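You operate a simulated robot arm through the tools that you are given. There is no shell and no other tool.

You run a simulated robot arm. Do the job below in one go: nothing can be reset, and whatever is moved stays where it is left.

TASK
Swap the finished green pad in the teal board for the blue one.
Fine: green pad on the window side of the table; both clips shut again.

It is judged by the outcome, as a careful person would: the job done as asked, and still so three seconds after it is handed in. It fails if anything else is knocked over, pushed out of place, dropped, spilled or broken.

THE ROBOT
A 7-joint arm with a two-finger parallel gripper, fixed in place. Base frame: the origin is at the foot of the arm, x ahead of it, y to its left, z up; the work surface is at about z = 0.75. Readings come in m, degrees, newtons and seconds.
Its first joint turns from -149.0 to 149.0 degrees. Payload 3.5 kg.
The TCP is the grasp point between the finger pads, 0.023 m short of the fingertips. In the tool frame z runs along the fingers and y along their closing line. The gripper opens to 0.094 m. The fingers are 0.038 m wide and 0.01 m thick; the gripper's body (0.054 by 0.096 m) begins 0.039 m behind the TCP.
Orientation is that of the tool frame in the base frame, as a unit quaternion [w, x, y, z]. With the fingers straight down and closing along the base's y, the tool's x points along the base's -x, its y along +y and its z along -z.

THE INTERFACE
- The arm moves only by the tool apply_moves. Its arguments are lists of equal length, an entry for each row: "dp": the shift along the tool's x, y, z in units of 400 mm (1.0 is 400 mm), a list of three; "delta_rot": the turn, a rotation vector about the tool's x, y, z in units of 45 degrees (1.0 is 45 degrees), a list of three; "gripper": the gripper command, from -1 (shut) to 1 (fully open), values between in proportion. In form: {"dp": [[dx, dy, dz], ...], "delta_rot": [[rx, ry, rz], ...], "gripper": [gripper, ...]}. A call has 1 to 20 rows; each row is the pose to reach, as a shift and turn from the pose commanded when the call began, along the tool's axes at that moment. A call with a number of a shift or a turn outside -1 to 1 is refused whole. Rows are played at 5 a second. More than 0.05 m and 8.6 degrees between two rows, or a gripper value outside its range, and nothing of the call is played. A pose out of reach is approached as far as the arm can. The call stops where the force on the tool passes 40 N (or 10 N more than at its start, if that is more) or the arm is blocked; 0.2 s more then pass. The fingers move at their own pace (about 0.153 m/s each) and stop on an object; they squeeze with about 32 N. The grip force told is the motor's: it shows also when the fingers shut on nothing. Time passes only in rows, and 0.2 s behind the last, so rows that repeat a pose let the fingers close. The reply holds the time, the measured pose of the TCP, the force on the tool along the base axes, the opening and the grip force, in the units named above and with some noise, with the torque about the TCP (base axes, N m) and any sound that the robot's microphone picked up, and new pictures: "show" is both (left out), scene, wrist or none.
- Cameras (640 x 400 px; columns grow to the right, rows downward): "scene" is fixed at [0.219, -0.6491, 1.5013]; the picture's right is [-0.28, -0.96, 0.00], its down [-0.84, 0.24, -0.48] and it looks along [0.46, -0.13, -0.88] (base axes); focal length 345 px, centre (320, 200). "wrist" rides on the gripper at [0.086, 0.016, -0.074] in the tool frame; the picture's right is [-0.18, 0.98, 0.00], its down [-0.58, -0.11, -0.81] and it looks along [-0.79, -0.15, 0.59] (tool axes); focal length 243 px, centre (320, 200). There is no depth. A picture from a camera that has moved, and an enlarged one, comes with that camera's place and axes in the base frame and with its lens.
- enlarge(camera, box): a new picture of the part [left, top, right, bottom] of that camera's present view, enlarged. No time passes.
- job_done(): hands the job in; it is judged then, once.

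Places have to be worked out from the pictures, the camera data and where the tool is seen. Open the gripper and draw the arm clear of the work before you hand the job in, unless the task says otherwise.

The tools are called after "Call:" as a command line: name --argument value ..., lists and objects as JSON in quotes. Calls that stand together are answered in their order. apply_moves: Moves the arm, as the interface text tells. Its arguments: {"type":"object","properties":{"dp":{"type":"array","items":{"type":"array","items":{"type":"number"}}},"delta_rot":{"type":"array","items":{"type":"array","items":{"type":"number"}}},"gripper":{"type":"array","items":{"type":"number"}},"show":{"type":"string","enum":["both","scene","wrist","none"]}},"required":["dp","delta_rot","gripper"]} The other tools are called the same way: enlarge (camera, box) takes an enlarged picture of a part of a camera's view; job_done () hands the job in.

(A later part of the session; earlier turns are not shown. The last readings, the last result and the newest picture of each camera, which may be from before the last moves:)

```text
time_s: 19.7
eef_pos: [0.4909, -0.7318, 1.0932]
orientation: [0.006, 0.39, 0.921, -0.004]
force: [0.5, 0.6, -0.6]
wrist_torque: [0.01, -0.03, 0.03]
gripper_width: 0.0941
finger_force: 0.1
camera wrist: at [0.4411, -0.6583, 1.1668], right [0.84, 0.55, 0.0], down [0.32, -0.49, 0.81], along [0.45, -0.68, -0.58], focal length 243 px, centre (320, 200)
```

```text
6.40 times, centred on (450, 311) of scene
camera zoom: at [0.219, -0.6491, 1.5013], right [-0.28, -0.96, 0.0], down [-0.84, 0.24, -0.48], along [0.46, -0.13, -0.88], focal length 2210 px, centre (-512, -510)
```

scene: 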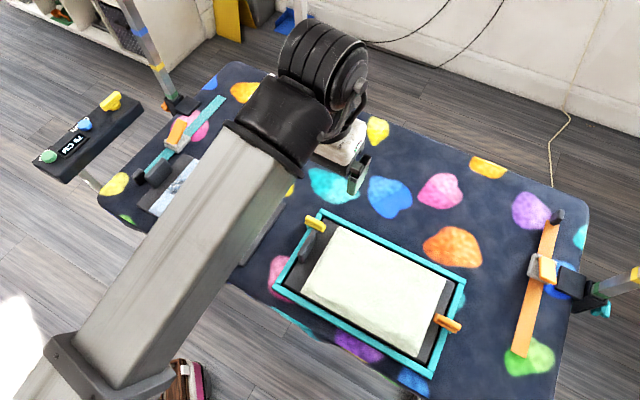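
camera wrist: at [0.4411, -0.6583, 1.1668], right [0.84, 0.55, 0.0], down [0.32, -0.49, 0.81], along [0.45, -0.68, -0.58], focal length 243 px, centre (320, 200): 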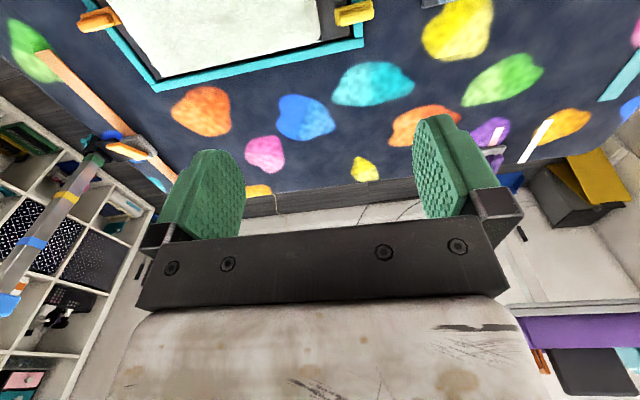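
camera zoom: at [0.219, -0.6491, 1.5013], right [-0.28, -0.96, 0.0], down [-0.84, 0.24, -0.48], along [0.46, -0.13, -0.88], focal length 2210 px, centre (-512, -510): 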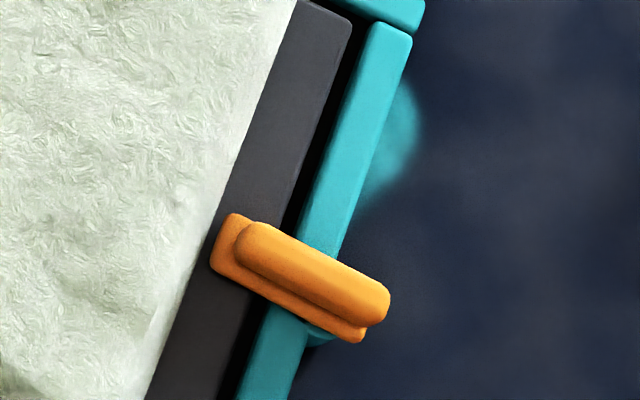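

Each clip is a bar with a raised grip ridge lying across the rim on a round boss, so they are turn-buttons: gripping the ridge and turning about the vertical by 90° should free the plate. I yaw the tool 90° (closing line across the ridges), which also shows the clips from the side.

Call:
apply_moves --dp '[[0, 0, 0], [0, 0, 0], [0, 0, 0], [0, 0, 0], [0, 0, 0], [0, 0, 0], [0, 0, 0], [0, 0, 0], [0, 0, 0]]' --delta_rot '[[0, 0, 0.06], [0, 0, 0.18], [0, 0, 0.32], [0, 0, 0.48], [0, 0, 0.64], [0, 0, 0.8], [0, 0, 0.94], [0, 0, 1.0], [0, 0, 1.0]]' --gripper '[1, 1, 1, 1, 1, 1, 1, 1, 1]' --show "none"

Call:
apply_moves --dp '[[0, 0, 0], [0, 0, 0], [0, 0, 0], [0, 0, 0], [0, 0, 0], [0, 0, 0], [0, 0, 0], [0, 0, 0], [0, 0, 0]]' --delta_rot '[[0, 0, 0.06], [0, 0, 0.18], [0, 0, 0.32], [0, 0, 0.48], [0, 0, 0.64], [0, 0, 0.8], [0, 0, 0.94], [0, 0, 1.0], [0, 0, 1.0]]' --gripper '[1, 1, 1, 1, 1, 1, 1, 1, 1]' --show "both"

```text
time_s: 21.7
eef_pos: [0.4889, -0.7312, 1.0923]
orientation: [0.007, 0.714, 0.7, -0.001]
force: [-0.3, -0.5, 0.0]
wrist_torque: [0.04, -0.01, -0.04]
gripper_width: 0.094
finger_force: 0.0
```

```text
time_s: 23.7
eef_pos: [0.4895, -0.7315, 1.0935]
orientation: [0.007, 0.928, 0.373, 0.002]
force: [-1.3, -0.3, 0.7]
wrist_torque: [-0.05, 0.04, -0.01]
gripper_width: 0.0941
finger_force: 0.1
camera wrist: at [0.5626, -0.6831, 1.1692], right [0.55, -0.84, 0.01], down [-0.5, -0.32, 0.81], along [-0.67, -0.45, -0.59], focal length 243 px, centre (320, 200)
```

scene: 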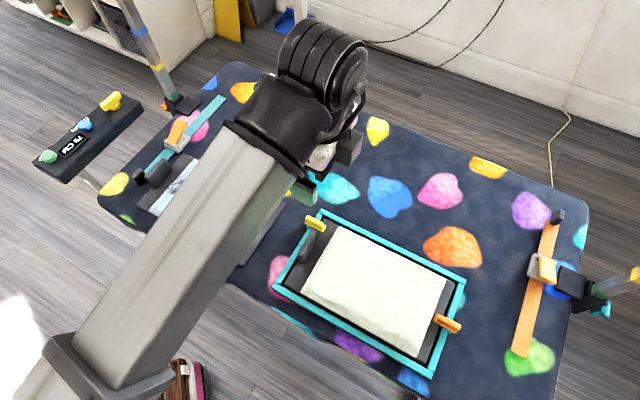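
wrist: 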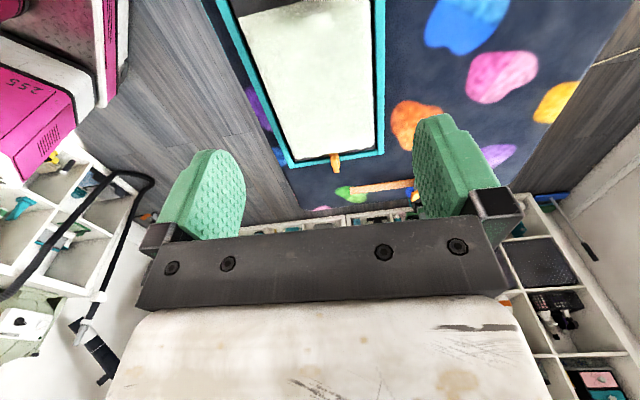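

The yaw is good. I descend toward a spot just left of the yellow clip, correcting the last degree of tilt, so the wrist camera sees that clip and the grip tab up close.

Call:
apply_moves --dp '[[0.02, 0.006, 0.03], [0.05, 0.016, 0.07], [0.08, 0.026, 0.115], [0.11, 0.036, 0.16], [0.14, 0.046, 0.2], [0.17, 0.055, 0.24], [0.2, 0.065, 0.28], [0.23, 0.074, 0.32], [0.25, 0.08, 0.35], [0.255, 0.0825, 0.3575], [0.255, 0.0825, 0.3575]]' --delta_rot '[[0, 0, 0], [0.004, 0, -0.006], [0.01, 0, -0.014], [0.018, 0.002, -0.027], [0.018, 0.002, -0.027], [0.018, 0.002, -0.027], [0.018, 0.002, -0.027], [0.018, 0.002, -0.027], [0.018, 0.002, -0.027], [0.018, 0.002, -0.027], [0.018, 0.002, -0.027]]' --gripper '[1, 1, 1, 1, 1, 1, 1, 1, 1, 1, 1]' --show "both"

Call:
enlarge --camera "wrist" --box '[240, 0, 420, 112]'

```text
time_s: 26.1
eef_pos: [0.5872, -0.6865, 0.9527]
orientation: [0.0, 0.923, 0.384, 0.0]
force: [-0.2, -0.8, -0.7]
wrist_torque: [0.0, 0.0, 0.02]
gripper_width: 0.0938
finger_force: 0.1
camera wrist: at [0.6603, -0.6376, 1.0262], right [0.57, -0.82, 0.0], down [-0.49, -0.34, 0.81], along [-0.66, -0.46, -0.59], focal length 243 px, centre (320, 200)
```

scene: 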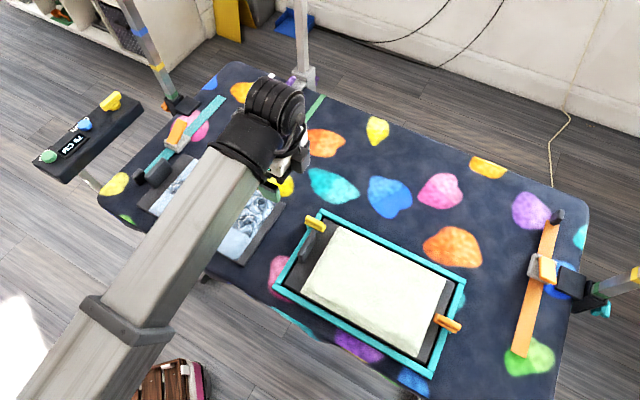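
wrist: 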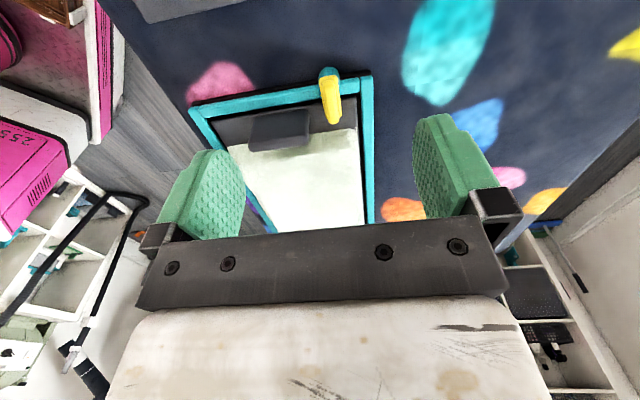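

```text
3.56 times, centred on (330, 56) of wrist
camera zoom: at [0.6603, -0.6376, 1.0262], right [0.57, -0.82, 0.0], down [-0.49, -0.34, 0.81], along [-0.66, -0.46, -0.59], focal length 863 px, centre (284, 712)
```

zoom: 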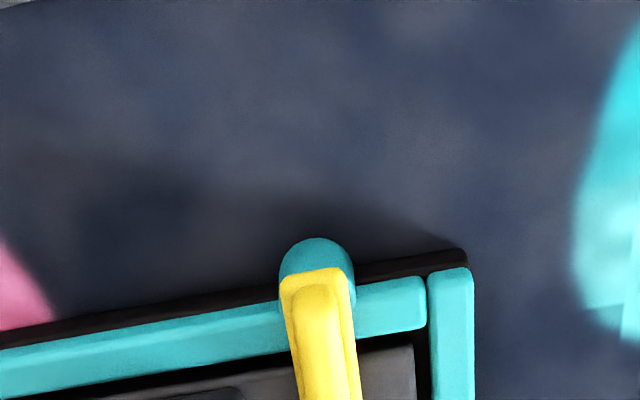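

Now the boss and clip show clearly. I enlarge the whole clip and grip tab in this view to fix their positions.

Call:
enlarge --camera "wrist" --box '[240, 60, 400, 160]'

Call:
enlarge --camera "wrist" --box '[180, 60, 380, 190]'

```text
4.00 times, centred on (320, 110) of wrist
camera zoom: at [0.6603, -0.6376, 1.0262], right [0.57, -0.82, 0.0], down [-0.49, -0.34, 0.81], along [-0.66, -0.46, -0.59], focal length 970 px, centre (320, 560)
```

zoom: 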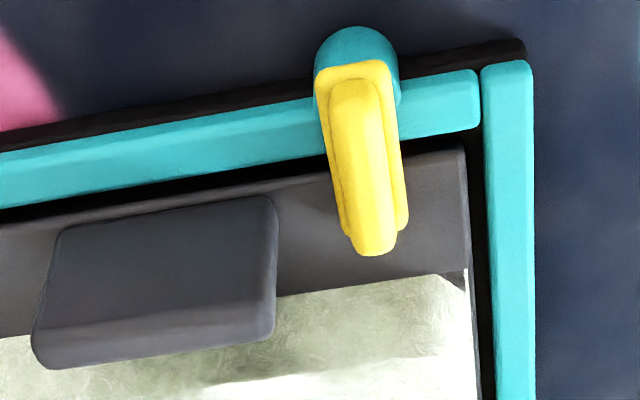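

```text
3.08 times, centred on (280, 125) of wrist
camera zoom: at [0.6603, -0.6376, 1.0262], right [0.57, -0.82, 0.0], down [-0.49, -0.34, 0.81], along [-0.66, -0.46, -0.59], focal length 746 px, centre (443, 431)
```

zoom: 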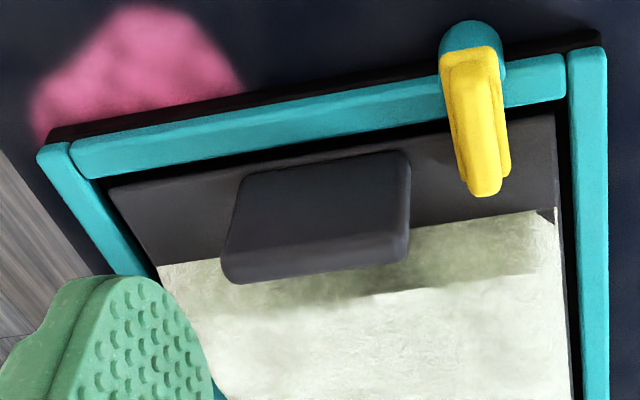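

I estimate the yellow clip's pivot boss at table coords s≈0.109, d≈0.904 (lever ~50 mm long pointing over the plate) and the grip tab at s≈0.15–0.166, d≈0.80–0.873, top z≈0.825. I'll half-close the gripper and come down above the clip to check alignment before gripping.

Call:
apply_moves --dp '[[-0.02, 0.001, 0.02], [-0.05, 0.003, 0.06], [-0.08, 0.005, 0.1], [-0.11, 0.007, 0.14], [-0.13, 0.0085, 0.18], [-0.13, 0.0085, 0.215], [-0.13, 0.0085, 0.232], [-0.13, 0.0085, 0.232]]' --delta_rot '[[0, 0, 0], [0, 0, 0], [0, 0, 0], [0, 0, 0], [0, 0, 0], [0, 0, 0], [0, 0, 0], [0, 0, 0]]' --gripper '[0, 0, 0, 0, 0, 0, 0, 0]' --show "both"

Call:
enlarge --camera "wrist" --box '[200, 60, 440, 210]'

Call:
enlarge --camera "scene" --box '[250, 180, 370, 255]'

```text
time_s: 27.9
eef_pos: [0.5525, -0.7254, 0.858]
orientation: [0.0, 0.923, 0.384, 0.0]
force: [-0.5, -0.6, -0.2]
wrist_torque: [0.01, 0.0, -0.01]
gripper_width: 0.0469
finger_force: 0.1
camera wrist: at [0.6259, -0.6757, 0.9332], right [0.57, -0.82, 0.0], down [-0.49, -0.34, 0.81], along [-0.66, -0.46, -0.59], focal length 243 px, centre (320, 200)
```

scene: 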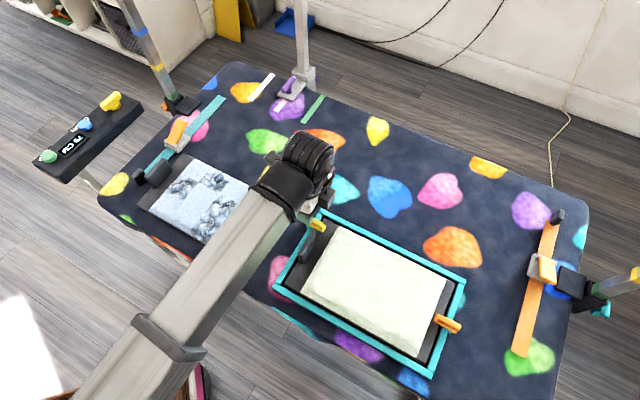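
wrist: 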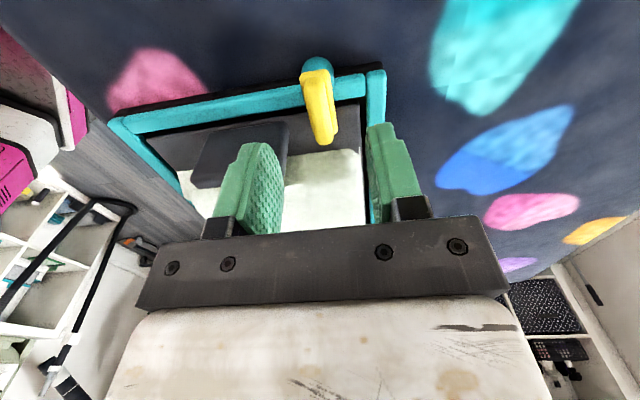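

```text
2.67 times, centred on (320, 135) of wrist
camera zoom: at [0.6259, -0.6757, 0.9332], right [0.57, -0.82, 0.0], down [-0.49, -0.34, 0.81], along [-0.66, -0.46, -0.59], focal length 647 px, centre (320, 373)
```

zoom: 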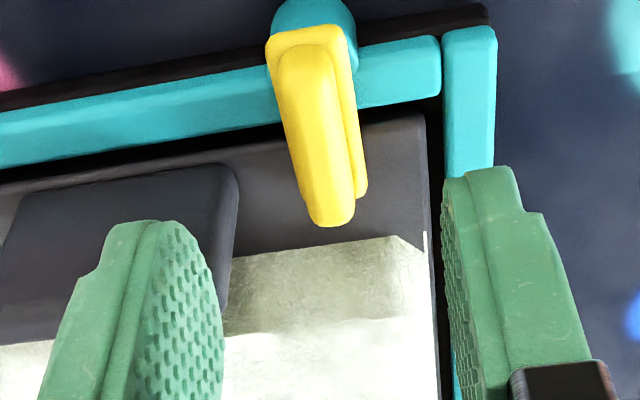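

```text
5.33 times, centred on (310, 218) of scene
camera zoom: at [0.219, -0.6491, 1.5013], right [-0.28, -0.96, 0.0], down [-0.84, 0.24, -0.48], along [0.46, -0.13, -0.88], focal length 1842 px, centre (373, 107)
```

zoom: 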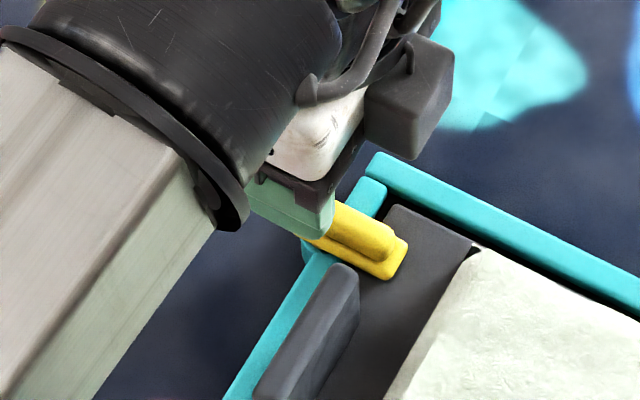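

The ridge is centred between the fingers (d≈0.904), with its top at z≈0.796. I descend so the fingertips straddle the ridge at about z≈0.78, then close gently.

Call:
apply_moves --dp '[[0, 0, 0.02], [0, 0, 0.05], [0, 0, 0.08], [0, 0, 0.105], [0, 0, 0.12], [0, 0, 0.13], [0, 0, 0.1375], [0, 0, 0.1375]]' --delta_rot '[[0, 0, 0], [0, 0, 0], [0, 0, 0], [0, 0, 0], [0, 0, 0], [0, 0, 0], [0, 0, 0], [0, 0, 0]]' --gripper '[0, 0, 0, 0, 0, 0, 0, 0]' --show "both"

Call:
enlarge --camera "wrist" --box '[200, 80, 440, 230]'

Call:
enlarge --camera "scene" --box '[270, 195, 350, 245]'

```text
time_s: 29.7
eef_pos: [0.5529, -0.724, 0.8038]
orientation: [-0.001, 0.923, 0.384, -0.001]
force: [0.2, 0.8, 0.1]
wrist_torque: [-0.01, -0.01, 0.02]
gripper_width: 0.0468
finger_force: 0.0
camera wrist: at [0.6261, -0.676, 0.8784], right [0.57, -0.82, 0.0], down [-0.49, -0.34, 0.81], along [-0.66, -0.46, -0.59], focal length 243 px, centre (320, 200)
```

scene: 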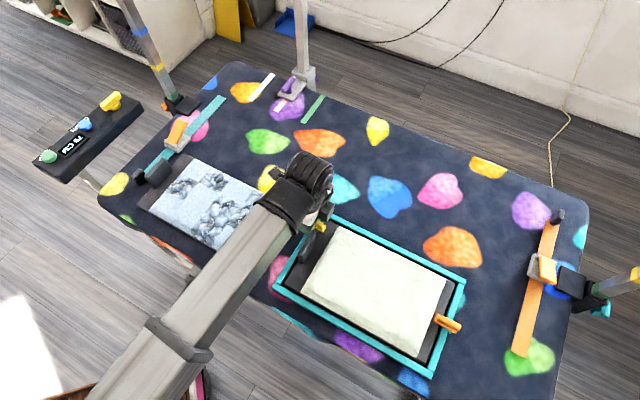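
wrist: 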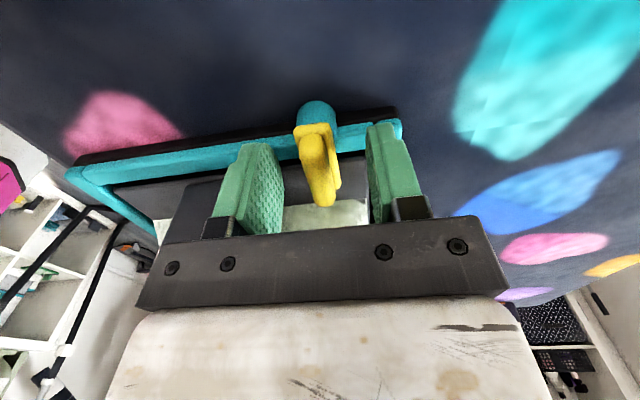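

```text
2.67 times, centred on (320, 155) of wrist
camera zoom: at [0.6261, -0.676, 0.8784], right [0.57, -0.82, 0.0], down [-0.49, -0.34, 0.81], along [-0.66, -0.46, -0.59], focal length 647 px, centre (320, 320)
```

zoom: 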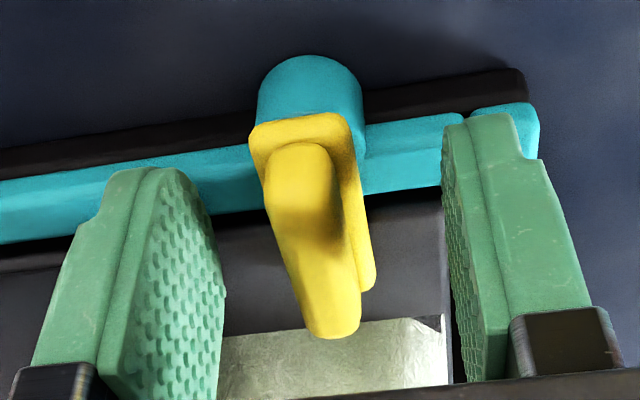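

```text
8.00 times, centred on (310, 220) of scene
camera zoom: at [0.219, -0.6491, 1.5013], right [-0.28, -0.96, 0.0], down [-0.84, 0.24, -0.48], along [0.46, -0.13, -0.88], focal length 2762 px, centre (400, 40)
```

zoom: 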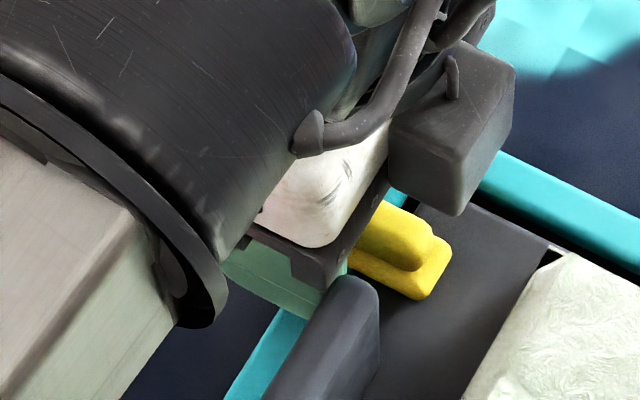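

The ridge stands cleanly between the pads. I close on it.

Call:
apply_moves --dp '[[0, 0, 0], [0, 0, 0], [0, 0, 0], [0, 0, 0]]' --delta_rot '[[0, 0, 0], [0, 0, 0], [0, 0, 0], [0, 0, 0]]' --gripper '[-0.5, -1, -1, -1]' --show "wrist"

Call:
enlarge --camera "wrist" --box '[200, 80, 440, 230]'

```text
time_s: 30.7
eef_pos: [0.5528, -0.7255, 0.8034]
orientation: [0.0, 0.923, 0.384, 0.0]
force: [-6.7, 2.6, 0.2]
wrist_torque: [0.05, 0.06, -0.05]
gripper_width: 0.0197
finger_force: 32.2
camera wrist: at [0.6257, -0.6762, 0.8784], right [0.57, -0.82, 0.0], down [-0.49, -0.34, 0.81], along [-0.66, -0.46, -0.59], focal length 243 px, centre (320, 200)
```

wrist: 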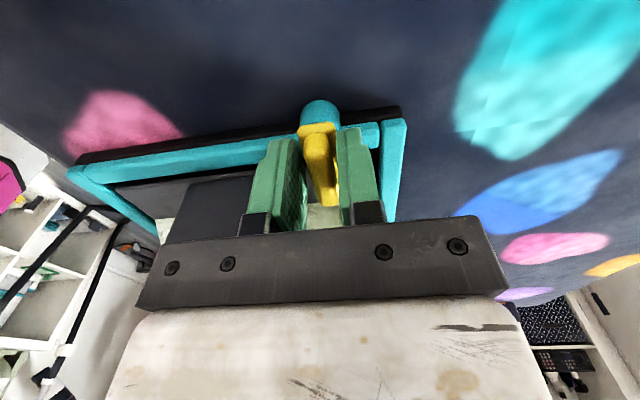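

```text
2.67 times, centred on (320, 155) of wrist
camera zoom: at [0.6257, -0.6762, 0.8784], right [0.57, -0.82, 0.0], down [-0.49, -0.34, 0.81], along [-0.66, -0.46, -0.59], focal length 647 px, centre (320, 320)
```

zoom: 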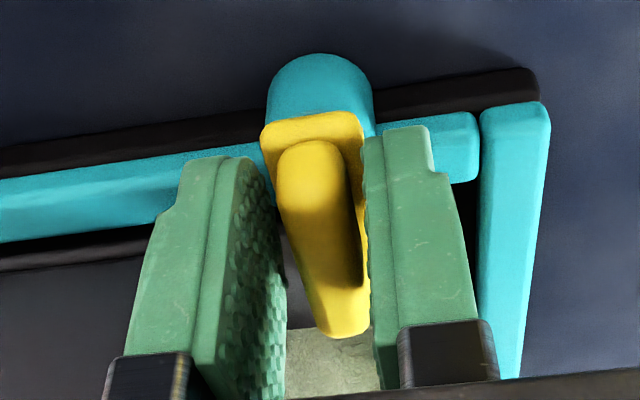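

The fingers hold the clip's 20 mm-wide base. I now turn it about its boss, swinging the free end toward the far corner (away from the grip tab), 45° first, slowly.

Call:
apply_moves --dp '[[0.0001, 0.002, 0], [0.0003, 0.0041, 0], [0.0006, 0.006, 0], [0.0011, 0.0081, 0], [0.0017, 0.01, 0], [0.0024, 0.012, 0], [0.0032, 0.0138, 0], [0.0042, 0.0156, 0], [0.0053, 0.0173, 0], [0.0065, 0.019, 0], [0.0078, 0.0206, 0], [0.0092, 0.0221, 0], [0.0092, 0.0221, 0]]' --delta_rot '[[0, 0, -0.083], [0, 0, -0.167], [0, 0, -0.25], [0, 0, -0.333], [0, 0, -0.417], [0, 0, -0.5], [0, 0, -0.583], [0, 0, -0.667], [0, 0, -0.75], [0, 0, -0.833], [0, 0, -0.917], [0, 0, -1.0], [0, 0, -1.0]]' --gripper '[-1, -1, -1, -1, -1, -1, -1, -1, -1, -1, -1, -1, -1]' --show "both"

Call:
enlarge --camera "wrist" --box '[200, 80, 440, 230]'

```text
time_s: 33.5
eef_pos: [0.5612, -0.7299, 0.8035]
orientation: [0.0, 0.706, 0.708, 0.0]
force: [-10.9, -5.3, 3.1]
wrist_torque: [-0.12, 0.25, -0.01]
gripper_width: 0.0199
finger_force: 32.3
camera wrist: at [0.5777, -0.6439, 0.8782], right [0.98, -0.18, 0.0], down [-0.11, -0.58, 0.81], along [-0.15, -0.79, -0.59], focal length 243 px, centre (320, 200)
```

scene: 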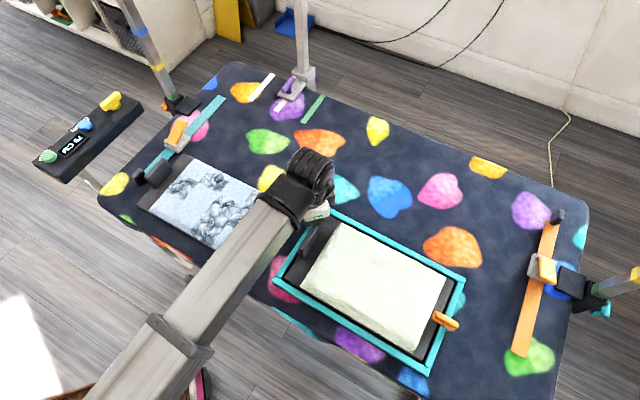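
wrist: 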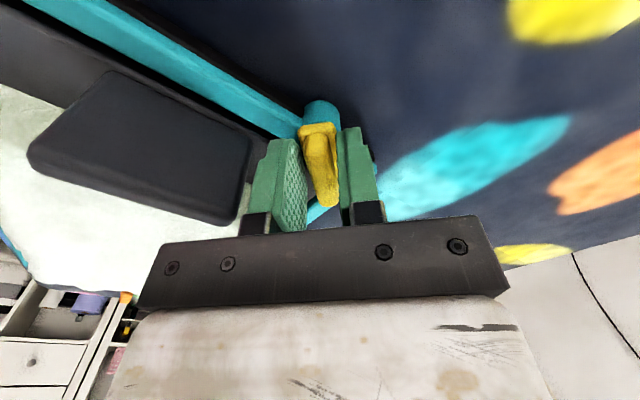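

```text
2.67 times, centred on (320, 155) of wrist
camera zoom: at [0.5777, -0.6439, 0.8782], right [0.98, -0.18, 0.0], down [-0.11, -0.58, 0.81], along [-0.15, -0.79, -0.59], focal length 647 px, centre (320, 320)
```

zoom: 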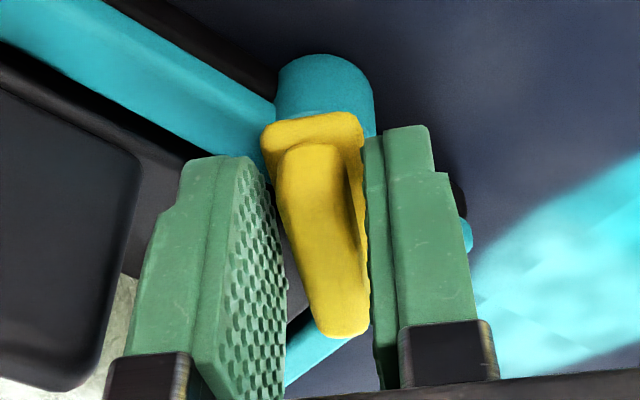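

The clip turned 45°. There's a side load of ~12 N, so I check whether the board itself has shifted.

Call:
enlarge --camera "scene" --box '[260, 195, 480, 390]'

Call:
enlarge --camera "scene" --box '[400, 280, 500, 342]'

```text
2.05 times, centred on (370, 292) of scene
camera zoom: at [0.219, -0.6491, 1.5013], right [-0.28, -0.96, 0.0], down [-0.84, 0.24, -0.48], along [0.46, -0.13, -0.88], focal length 708 px, centre (217, 10)
```

zoom: 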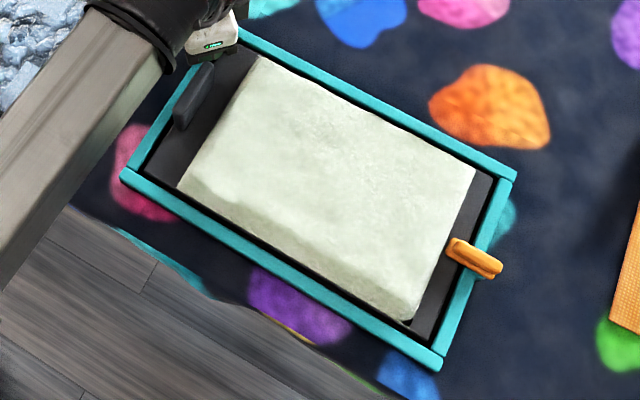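

```text
6.40 times, centred on (450, 311) of scene
camera zoom: at [0.219, -0.6491, 1.5013], right [-0.28, -0.96, 0.0], down [-0.84, 0.24, -0.48], along [0.46, -0.13, -0.88], focal length 2210 px, centre (-512, -510)
```

zoom: 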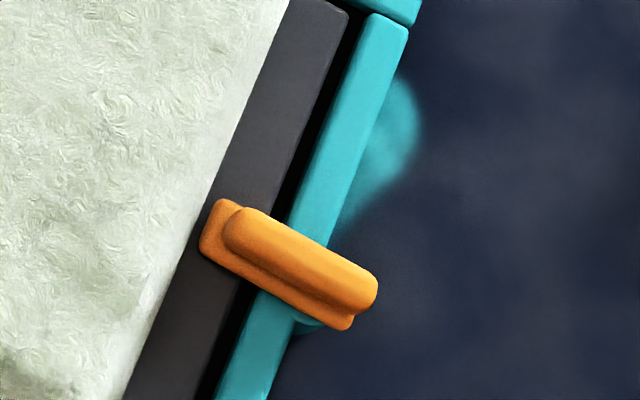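

The board isn't fixed and slid/rotated a few mm with the clip torque. I finish the remaining 45° along an arc that also relieves the side load (TCP ~2 mm toward +s).

Call:
apply_moves --dp '[[0.0001, 0.0024, 0], [0.0003, 0.0048, 0], [0.0006, 0.006, 0], [0.0009, 0.0077, 0], [0.0012, 0.0094, 0], [0.0018, 0.0108, 0], [0.0026, 0.0122, 0], [0.0035, 0.0135, 0], [0.0045, 0.0148, 0], [0.0056, 0.016, 0], [0.0067, 0.0173, 0], [0.0067, 0.0173, 0]]' --delta_rot '[[0, 0, -0.09], [0, 0, -0.18], [0, 0, -0.27], [0, 0, -0.36], [0, 0, -0.45], [0, 0, -0.55], [0, 0, -0.65], [0, 0, -0.75], [0, 0, -0.84], [0, 0, -0.93], [0, 0, -1.0], [0, 0, -1.0]]' --gripper '[-1, -1, -1, -1, -1, -1, -1, -1, -1, -1, -1, -1]' --show "both"

Call:
enlarge --camera "wrist" --box '[160, 60, 440, 235]'

Call:
enlarge --camera "scene" --box '[260, 195, 480, 390]'

```text
time_s: 36.1
eef_pos: [0.568, -0.7271, 0.803]
orientation: [0.0, 0.382, 0.924, 0.001]
force: [-10.8, -3.9, 2.5]
wrist_torque: [-0.33, 0.03, -1.02]
gripper_width: 0.0195
finger_force: 32.4
camera wrist: at [0.5188, -0.6552, 0.878], right [0.82, 0.57, 0.0], down [0.34, -0.49, 0.81], along [0.46, -0.66, -0.59], focal length 243 px, centre (320, 200)
```

scene: 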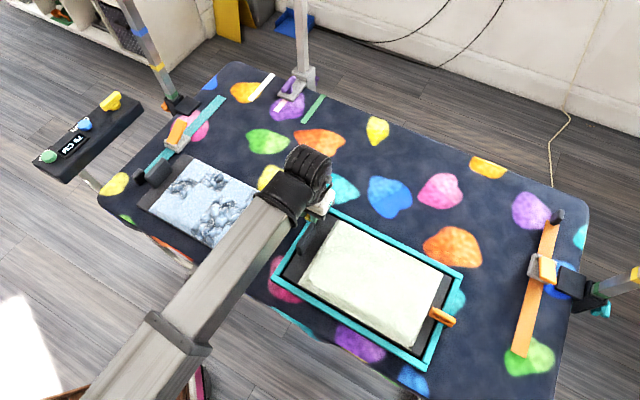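
wrist: 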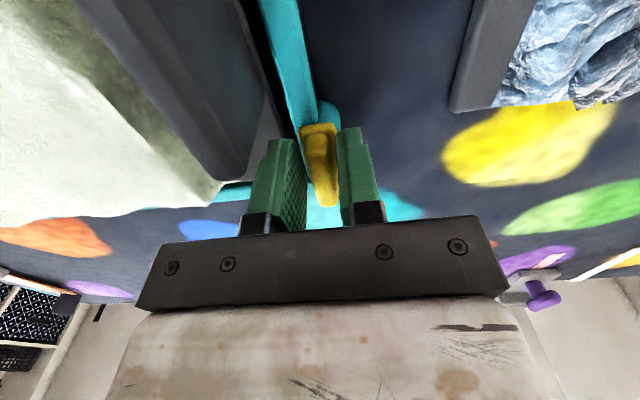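

```text
2.29 times, centred on (300, 148) of wrist
camera zoom: at [0.5188, -0.6552, 0.878], right [0.82, 0.57, 0.0], down [0.34, -0.49, 0.81], along [0.46, -0.66, -0.59], focal length 555 px, centre (366, 320)
```

zoom: 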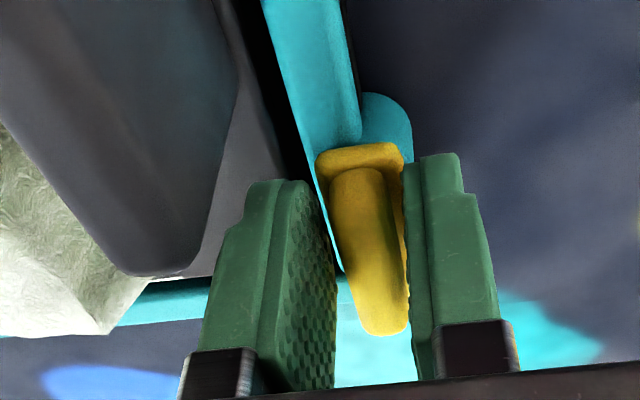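

```text
2.05 times, centred on (370, 292) of scene
camera zoom: at [0.219, -0.6491, 1.5013], right [-0.28, -0.96, 0.0], down [-0.84, 0.24, -0.48], along [0.46, -0.13, -0.88], focal length 708 px, centre (217, 10)
```

zoom: 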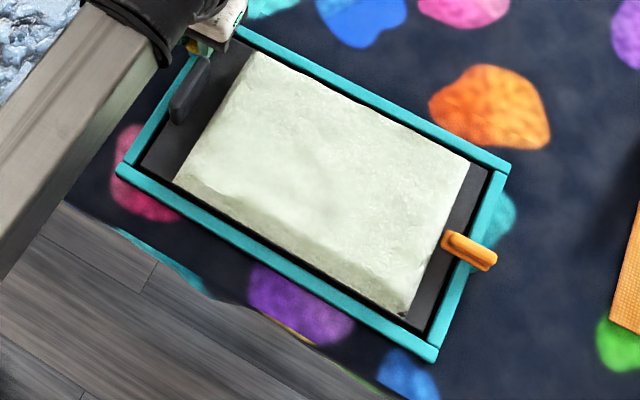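

The clip now lies along the rim (90°), but the loose board has been dragged about 1 cm; I'll set it back in place later. I open the fingers just enough, and lift straight off.

Call:
apply_moves --dp '[[0, 0, 0], [0, 0, 0], [0, 0, -0.02], [0, 0, -0.06], [0, 0, -0.12], [0, 0, -0.2], [0, 0, -0.28], [0, 0, -0.3], [0, 0, -0.3]]' --delta_rot '[[0, 0, 0], [0, 0, 0], [0, 0, 0], [0, 0, 0], [0, 0, 0], [0, 0, 0], [0, 0, 0], [0, 0, 0], [0, 0, 0]]' --gripper '[-0.3, -0.3, -0.3, -0.3, -0.3, 0, 0, 0, 0]' --show "both"

Call:
enlarge --camera "wrist" --box '[160, 0, 440, 175]'

Call:
enlarge --camera "scene" --box '[260, 195, 480, 390]'

```text
time_s: 38.1
eef_pos: [0.5682, -0.7271, 0.9256]
orientation: [0.001, 0.381, 0.925, 0.0]
force: [-0.5, 0.2, 0.7]
wrist_torque: [-0.01, -0.01, 0.02]
gripper_width: 0.0467
finger_force: 0.1
camera wrist: at [0.518, -0.6556, 1.0001], right [0.82, 0.57, 0.0], down [0.34, -0.49, 0.81], along [0.46, -0.66, -0.59], focal length 243 px, centre (320, 200)
```

scene: 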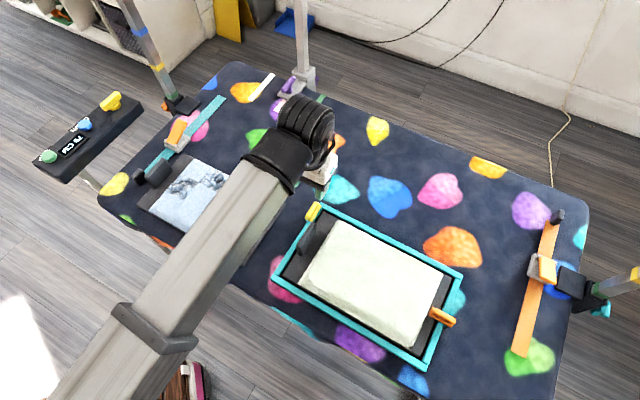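
wrist: 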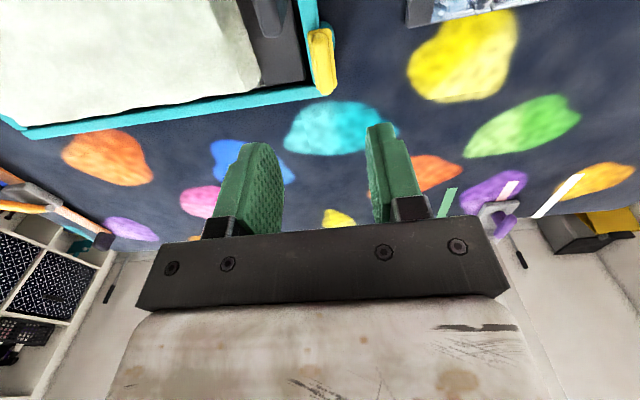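

```text
2.29 times, centred on (300, 88) of wrist
camera zoom: at [0.518, -0.6556, 1.0001], right [0.82, 0.57, 0.0], down [0.34, -0.49, 0.81], along [0.46, -0.66, -0.59], focal length 555 px, centre (366, 457)
```

zoom: 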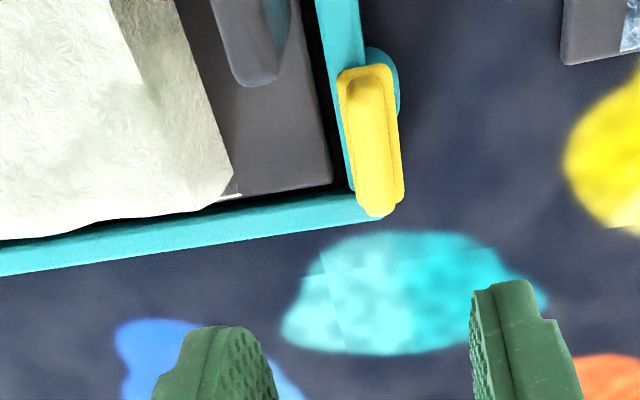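

```text
2.05 times, centred on (370, 292) of scene
camera zoom: at [0.219, -0.6491, 1.5013], right [-0.28, -0.96, 0.0], down [-0.84, 0.24, -0.48], along [0.46, -0.13, -0.88], focal length 708 px, centre (217, 10)
```

zoom: 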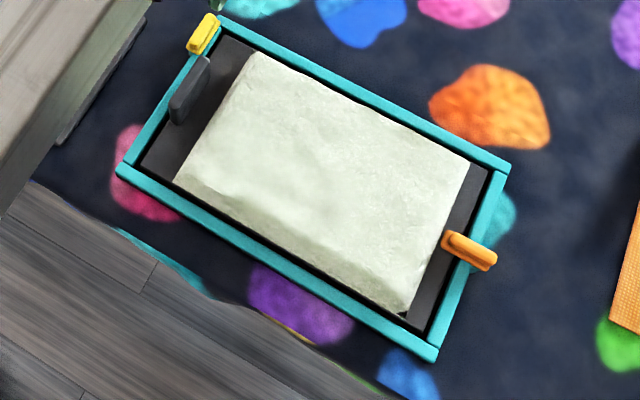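

The clip is open. I want to know precisely where the board and boss are now, so I enlarge this view and the scene around the clip.

Call:
enlarge --camera "wrist" --box '[270, 0, 366, 60]'

Call:
enlarge --camera "scene" --box '[270, 195, 370, 257]'

Call:
enlarge --camera "wrist" --box '[0, 0, 640, 10]'

```text
6.67 times, centred on (318, 30) of wrist
camera zoom: at [0.518, -0.6556, 1.0001], right [0.82, 0.57, 0.0], down [0.34, -0.49, 0.81], along [0.46, -0.66, -0.59], focal length 1618 px, centre (333, 1333)
```

zoom: 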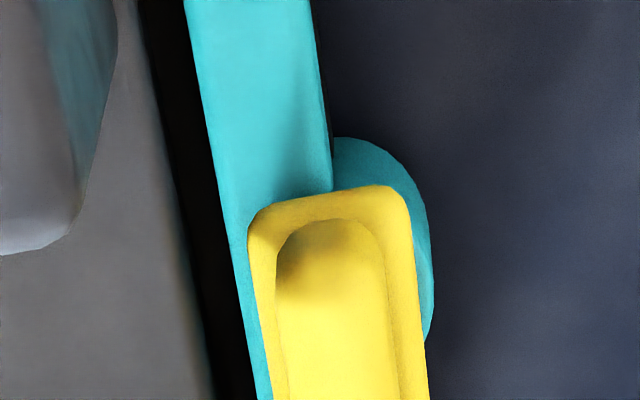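

```text
6.40 times, centred on (320, 226) of scene
camera zoom: at [0.219, -0.6491, 1.5013], right [-0.28, -0.96, 0.0], down [-0.84, 0.24, -0.48], along [0.46, -0.13, -0.88], focal length 2210 px, centre (320, 34)
```

zoom: 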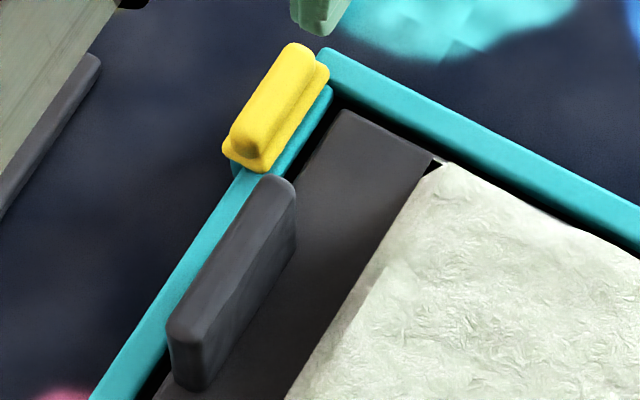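

```text
1.00 times, centred on (320, 5) of wrist (not enlarged: the box is as wide or as high as the picture)
camera zoom: at [0.518, -0.6556, 1.0001], right [0.82, 0.57, 0.0], down [0.34, -0.49, 0.81], along [0.46, -0.66, -0.59], focal length 243 px, centre (320, 395)
```

zoom: 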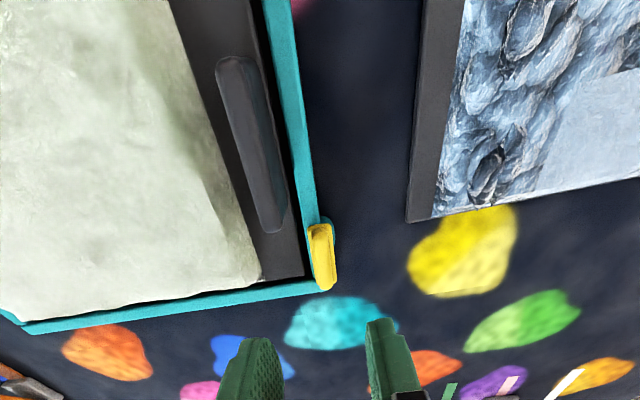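

Board and boss have moved about 7 mm toward −s and 16 mm toward the window side, so the true pivot sits near my TCP rather than outboard of it (my forward estimates from the wrist camera run ~1 cm short; sideways ones are good). I go and view the orange clip, first with this heading to get its s-coordinate.

Call:
apply_moves --dp '[[0.003, -0.01, -0.06], [0.01, -0.03, -0.0625], [0.025, -0.07, -0.0625], [0.042, -0.12, -0.0625], [0.06, -0.175, -0.0625], [0.078, -0.23, -0.0625], [0.097, -0.285, -0.0625], [0.115, -0.34, -0.0625], [0.134, -0.395, -0.0625], [0.153, -0.45, -0.0625], [0.172, -0.505, -0.0625], [0.19, -0.56, -0.0625], [0.209, -0.615, -0.0625], [0.228, -0.67, -0.0625], [0.246, -0.725, -0.0625], [0.265, -0.78, -0.0625], [0.28, -0.825, -0.0625], [0.29, -0.855, -0.0625], [0.295, -0.869, -0.0625], [0.295, -0.869, -0.0625]]' --delta_rot '[[0, 0, 0], [0, 0, 0], [0, 0, 0], [0, 0, 0], [0, 0, 0], [0, 0, 0], [0, 0, 0], [0, 0, 0], [0, 0, 0], [0, 0, 0], [0, 0, 0], [0, 0, 0], [0, 0, 0], [0, 0, 0], [0, 0, 0], [0, 0, 0], [0, 0, 0], [0, 0, 0], [0, 0, 0], [0, 0, 0]]' --gripper '[0, 0, 0, 0, 0, 0, 0, 0, 0, 0, 0, 0, 0, 0, 0, 0, 0, 0, 0, 0]' --show "both"

Call:
enlarge --camera "wrist" --box '[220, 0, 420, 125]'

```text
time_s: 42.3
eef_pos: [0.2403, -0.8899, 0.9467]
orientation: [0.001, 0.381, 0.924, 0.0]
force: [0.6, -0.2, -0.2]
wrist_torque: [0.01, -0.02, 0.01]
gripper_width: 0.0467
finger_force: 0.1
camera wrist: at [0.1897, -0.8183, 1.0222], right [0.82, 0.57, 0.0], down [0.34, -0.49, 0.81], along [0.46, -0.66, -0.59], focal length 243 px, centre (320, 200)
```

scene: 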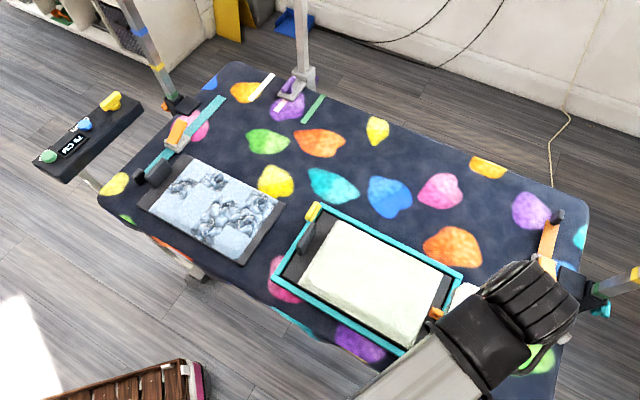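
wrist: 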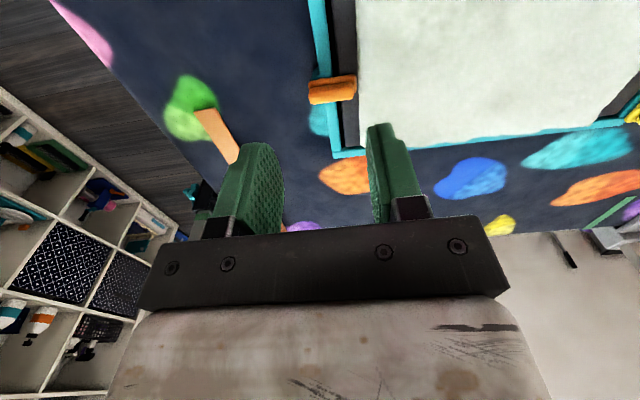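

```text
3.20 times, centred on (320, 62) of wrist
camera zoom: at [0.1897, -0.8183, 1.0222], right [0.82, 0.57, 0.0], down [0.34, -0.49, 0.81], along [0.46, -0.66, -0.59], focal length 776 px, centre (320, 640)
```

zoom: 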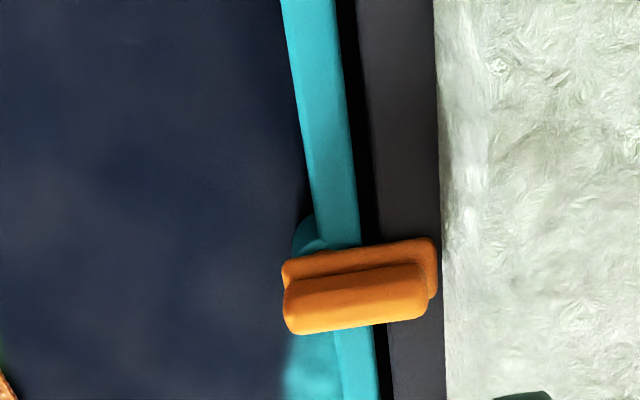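

Lateral readings put the orange clip's bar at s≈0.431–0.480 with its boss centre at s≈0.465 (so the pivot is ~15 mm in from the outer end, as with the yellow one). I now turn the tool 90° to get its d-coordinate by the same lateral method.

Call:
apply_moves --dp '[[-0.01, 0.01, 0], [-0.025, 0.026, 0], [-0.04, 0.042, 0], [-0.055, 0.058, 0], [-0.07, 0.073, 0], [-0.085, 0.089, 0], [-0.095, 0.1, 0], [-0.1025, 0.1075, 0]]' --delta_rot '[[0, 0, 0.08], [0, 0, 0.22], [0, 0, 0.37], [0, 0, 0.53], [0, 0, 0.69], [0, 0, 0.84], [0, 0, 0.95], [0, 0, 1.0]]' --gripper '[0, 0, 0, 0, 0, 0, 0, 0]' --show "none"

Call:
apply_moves --dp '[[0, 0, 0], [0, 0, 0], [0, 0, 0], [0, 0, 0], [0, 0, 0], [0, 0, 0], [0, 0, 0], [0, 0, 0], [0, 0, 0]]' --delta_rot '[[0, 0, 0.08], [0, 0, 0.22], [0, 0, 0.37], [0, 0, 0.53], [0, 0, 0.69], [0, 0, 0.84], [0, 0, 0.95], [0, 0, 1.0], [0, 0, 1.0]]' --gripper '[0, 0, 0, 0, 0, 0, 0, 0, 0]' --show "both"

Call:
enlarge --camera "wrist" --box '[240, 50, 400, 150]'

```text
time_s: 44.1
eef_pos: [0.2989, -0.8888, 0.9484]
orientation: [0.0, 0.707, 0.707, 0.0]
force: [0.0, -0.5, 0.4]
wrist_torque: [0.02, -0.02, 0.01]
gripper_width: 0.047
finger_force: 0.1
```

```text
time_s: 46.1
eef_pos: [0.2993, -0.8882, 0.9472]
orientation: [0.0, 0.924, 0.383, 0.0]
force: [-0.2, 0.7, 0.6]
wrist_torque: [0.01, 0.0, -0.01]
gripper_width: 0.0466
finger_force: 0.0
camera wrist: at [0.3718, -0.8395, 1.0225], right [0.57, -0.82, 0.0], down [-0.49, -0.34, 0.81], along [-0.66, -0.46, -0.59], focal length 243 px, centre (320, 200)
```

scene: 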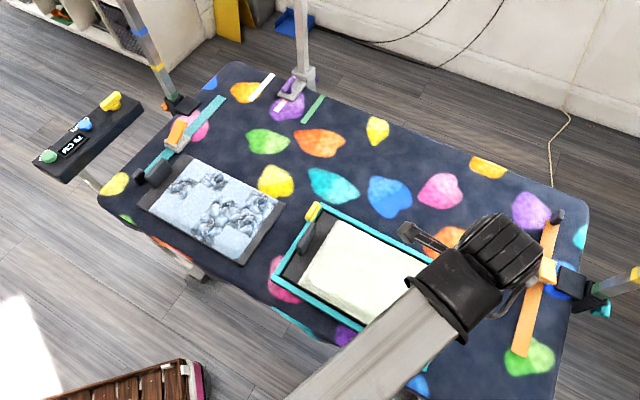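
wrist: 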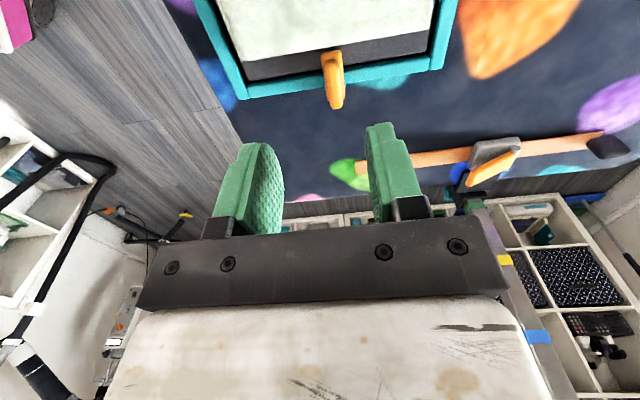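

```text
4.00 times, centred on (320, 100) of wrist
camera zoom: at [0.3718, -0.8395, 1.0225], right [0.57, -0.82, 0.0], down [-0.49, -0.34, 0.81], along [-0.66, -0.46, -0.59], focal length 970 px, centre (320, 600)
```

zoom: 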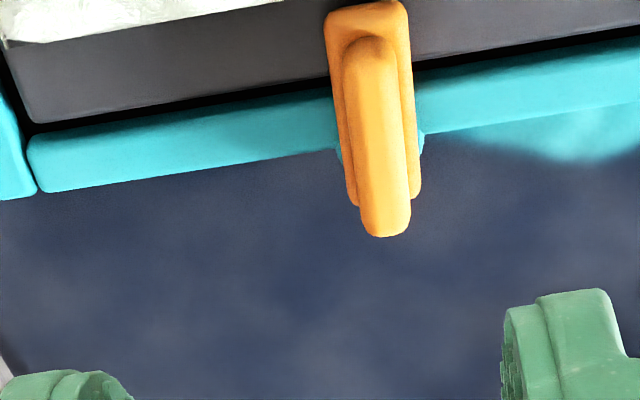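

The orange pivot works out at s≈0.466, d≈0.848, with the bar turned ~1.5° like the board. I move the TCP over the pivot and descend to z≈0.803.

Call:
apply_moves --dp '[[-0.02, 0.004, 0.02], [-0.05, 0.01, 0.06], [-0.085, 0.015, 0.11], [-0.11, 0.018, 0.16], [-0.124, 0.02, 0.21], [-0.124, 0.02, 0.25], [-0.124, 0.02, 0.28], [-0.124, 0.02, 0.31], [-0.124, 0.02, 0.33], [-0.124, 0.02, 0.345], [-0.124, 0.02, 0.355], [-0.124, 0.02, 0.36], [-0.124, 0.02, 0.36]]' --delta_rot '[[0, 0, 0.01], [0, 0, 0.02], [0, 0, 0.033], [0, 0, 0.033], [0, 0, 0.033], [0, 0, 0.033], [0, 0, 0.033], [0, 0, 0.033], [0, 0, 0.033], [0, 0, 0.033], [0, 0, 0.033], [0, 0, 0.033], [0, 0, 0.033]]' --gripper '[0, 0, 0, 0, 0, 0, 0, 0, 0, 0, 0, 0, 0]' --show "both"

Call:
enlarge --camera "wrist" --box '[200, 80, 440, 230]'

Call:
enlarge --camera "scene" --box '[380, 230, 540, 330]'

```text
time_s: 48.9
eef_pos: [0.2691, -0.929, 0.8033]
orientation: [0.0, 0.928, 0.373, 0.0]
force: [-0.3, 0.3, -0.4]
wrist_torque: [0.0, -0.01, 0.01]
gripper_width: 0.0469
finger_force: 0.1
camera wrist: at [0.3433, -0.8816, 0.8788], right [0.55, -0.84, 0.0], down [-0.5, -0.32, 0.81], along [-0.68, -0.44, -0.59], focal length 243 px, centre (320, 200)
```

scene: 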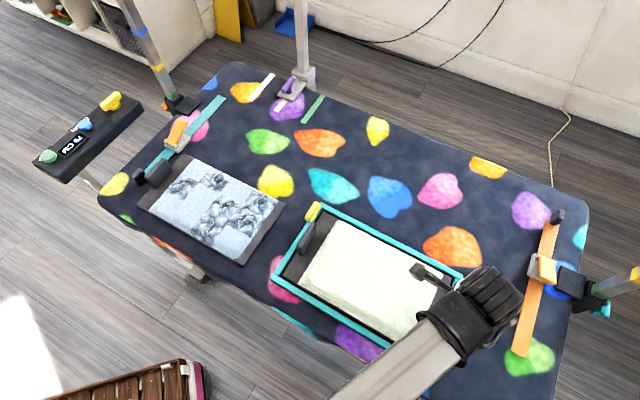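
wrist: 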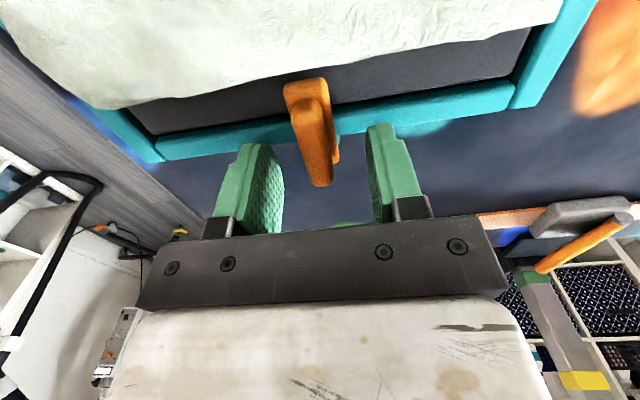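

```text
2.67 times, centred on (320, 155) of wrist
camera zoom: at [0.3433, -0.8816, 0.8788], right [0.55, -0.84, 0.0], down [-0.5, -0.32, 0.81], along [-0.68, -0.44, -0.59], focal length 647 px, centre (320, 320)
```

zoom: 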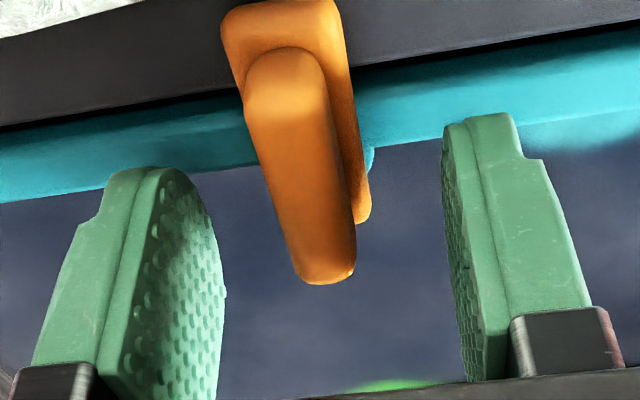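

```text
4.00 times, centred on (460, 280) of scene
camera zoom: at [0.219, -0.6491, 1.5013], right [-0.28, -0.96, 0.0], down [-0.84, 0.24, -0.48], along [0.46, -0.13, -0.88], focal length 1381 px, centre (-240, -120)
```

zoom: 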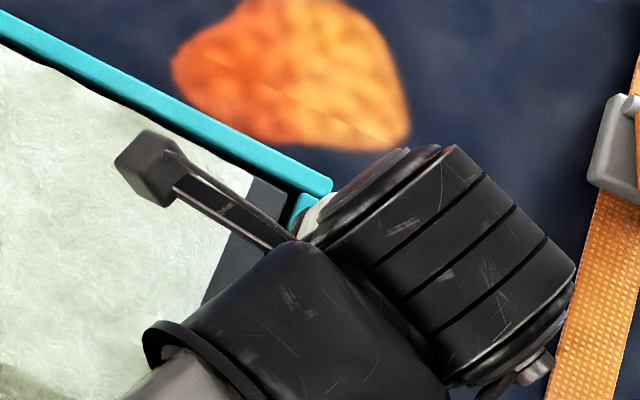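

The clip is centred between the pads with the pivot under the TCP. I close on it.

Call:
apply_moves --dp '[[0, 0, 0], [0, 0, 0], [0, 0, 0], [0, 0, 0]]' --delta_rot '[[0, 0, 0], [0, 0, 0], [0, 0, 0], [0, 0, 0]]' --gripper '[-0.5, -1, -1, -1]' --show "wrist"

```text
time_s: 49.9
eef_pos: [0.2702, -0.9283, 0.8033]
orientation: [0.0, 0.928, 0.372, 0.0]
force: [-3.6, 3.0, -0.5]
wrist_torque: [0.11, 0.09, 0.09]
gripper_width: 0.0196
finger_force: 32.4
camera wrist: at [0.343, -0.8813, 0.8789], right [0.55, -0.84, 0.0], down [-0.5, -0.32, 0.81], along [-0.68, -0.44, -0.59], focal length 243 px, centre (320, 200)
```

wrist: 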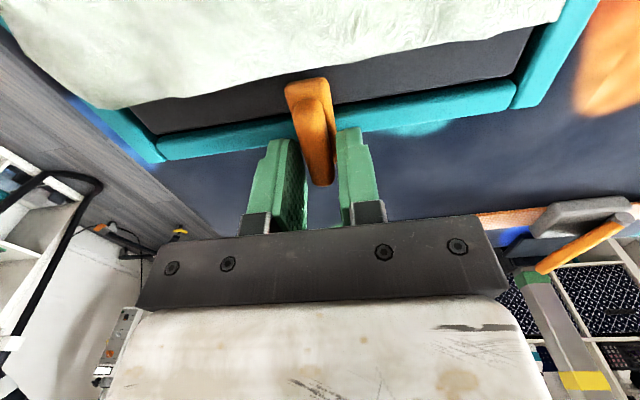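

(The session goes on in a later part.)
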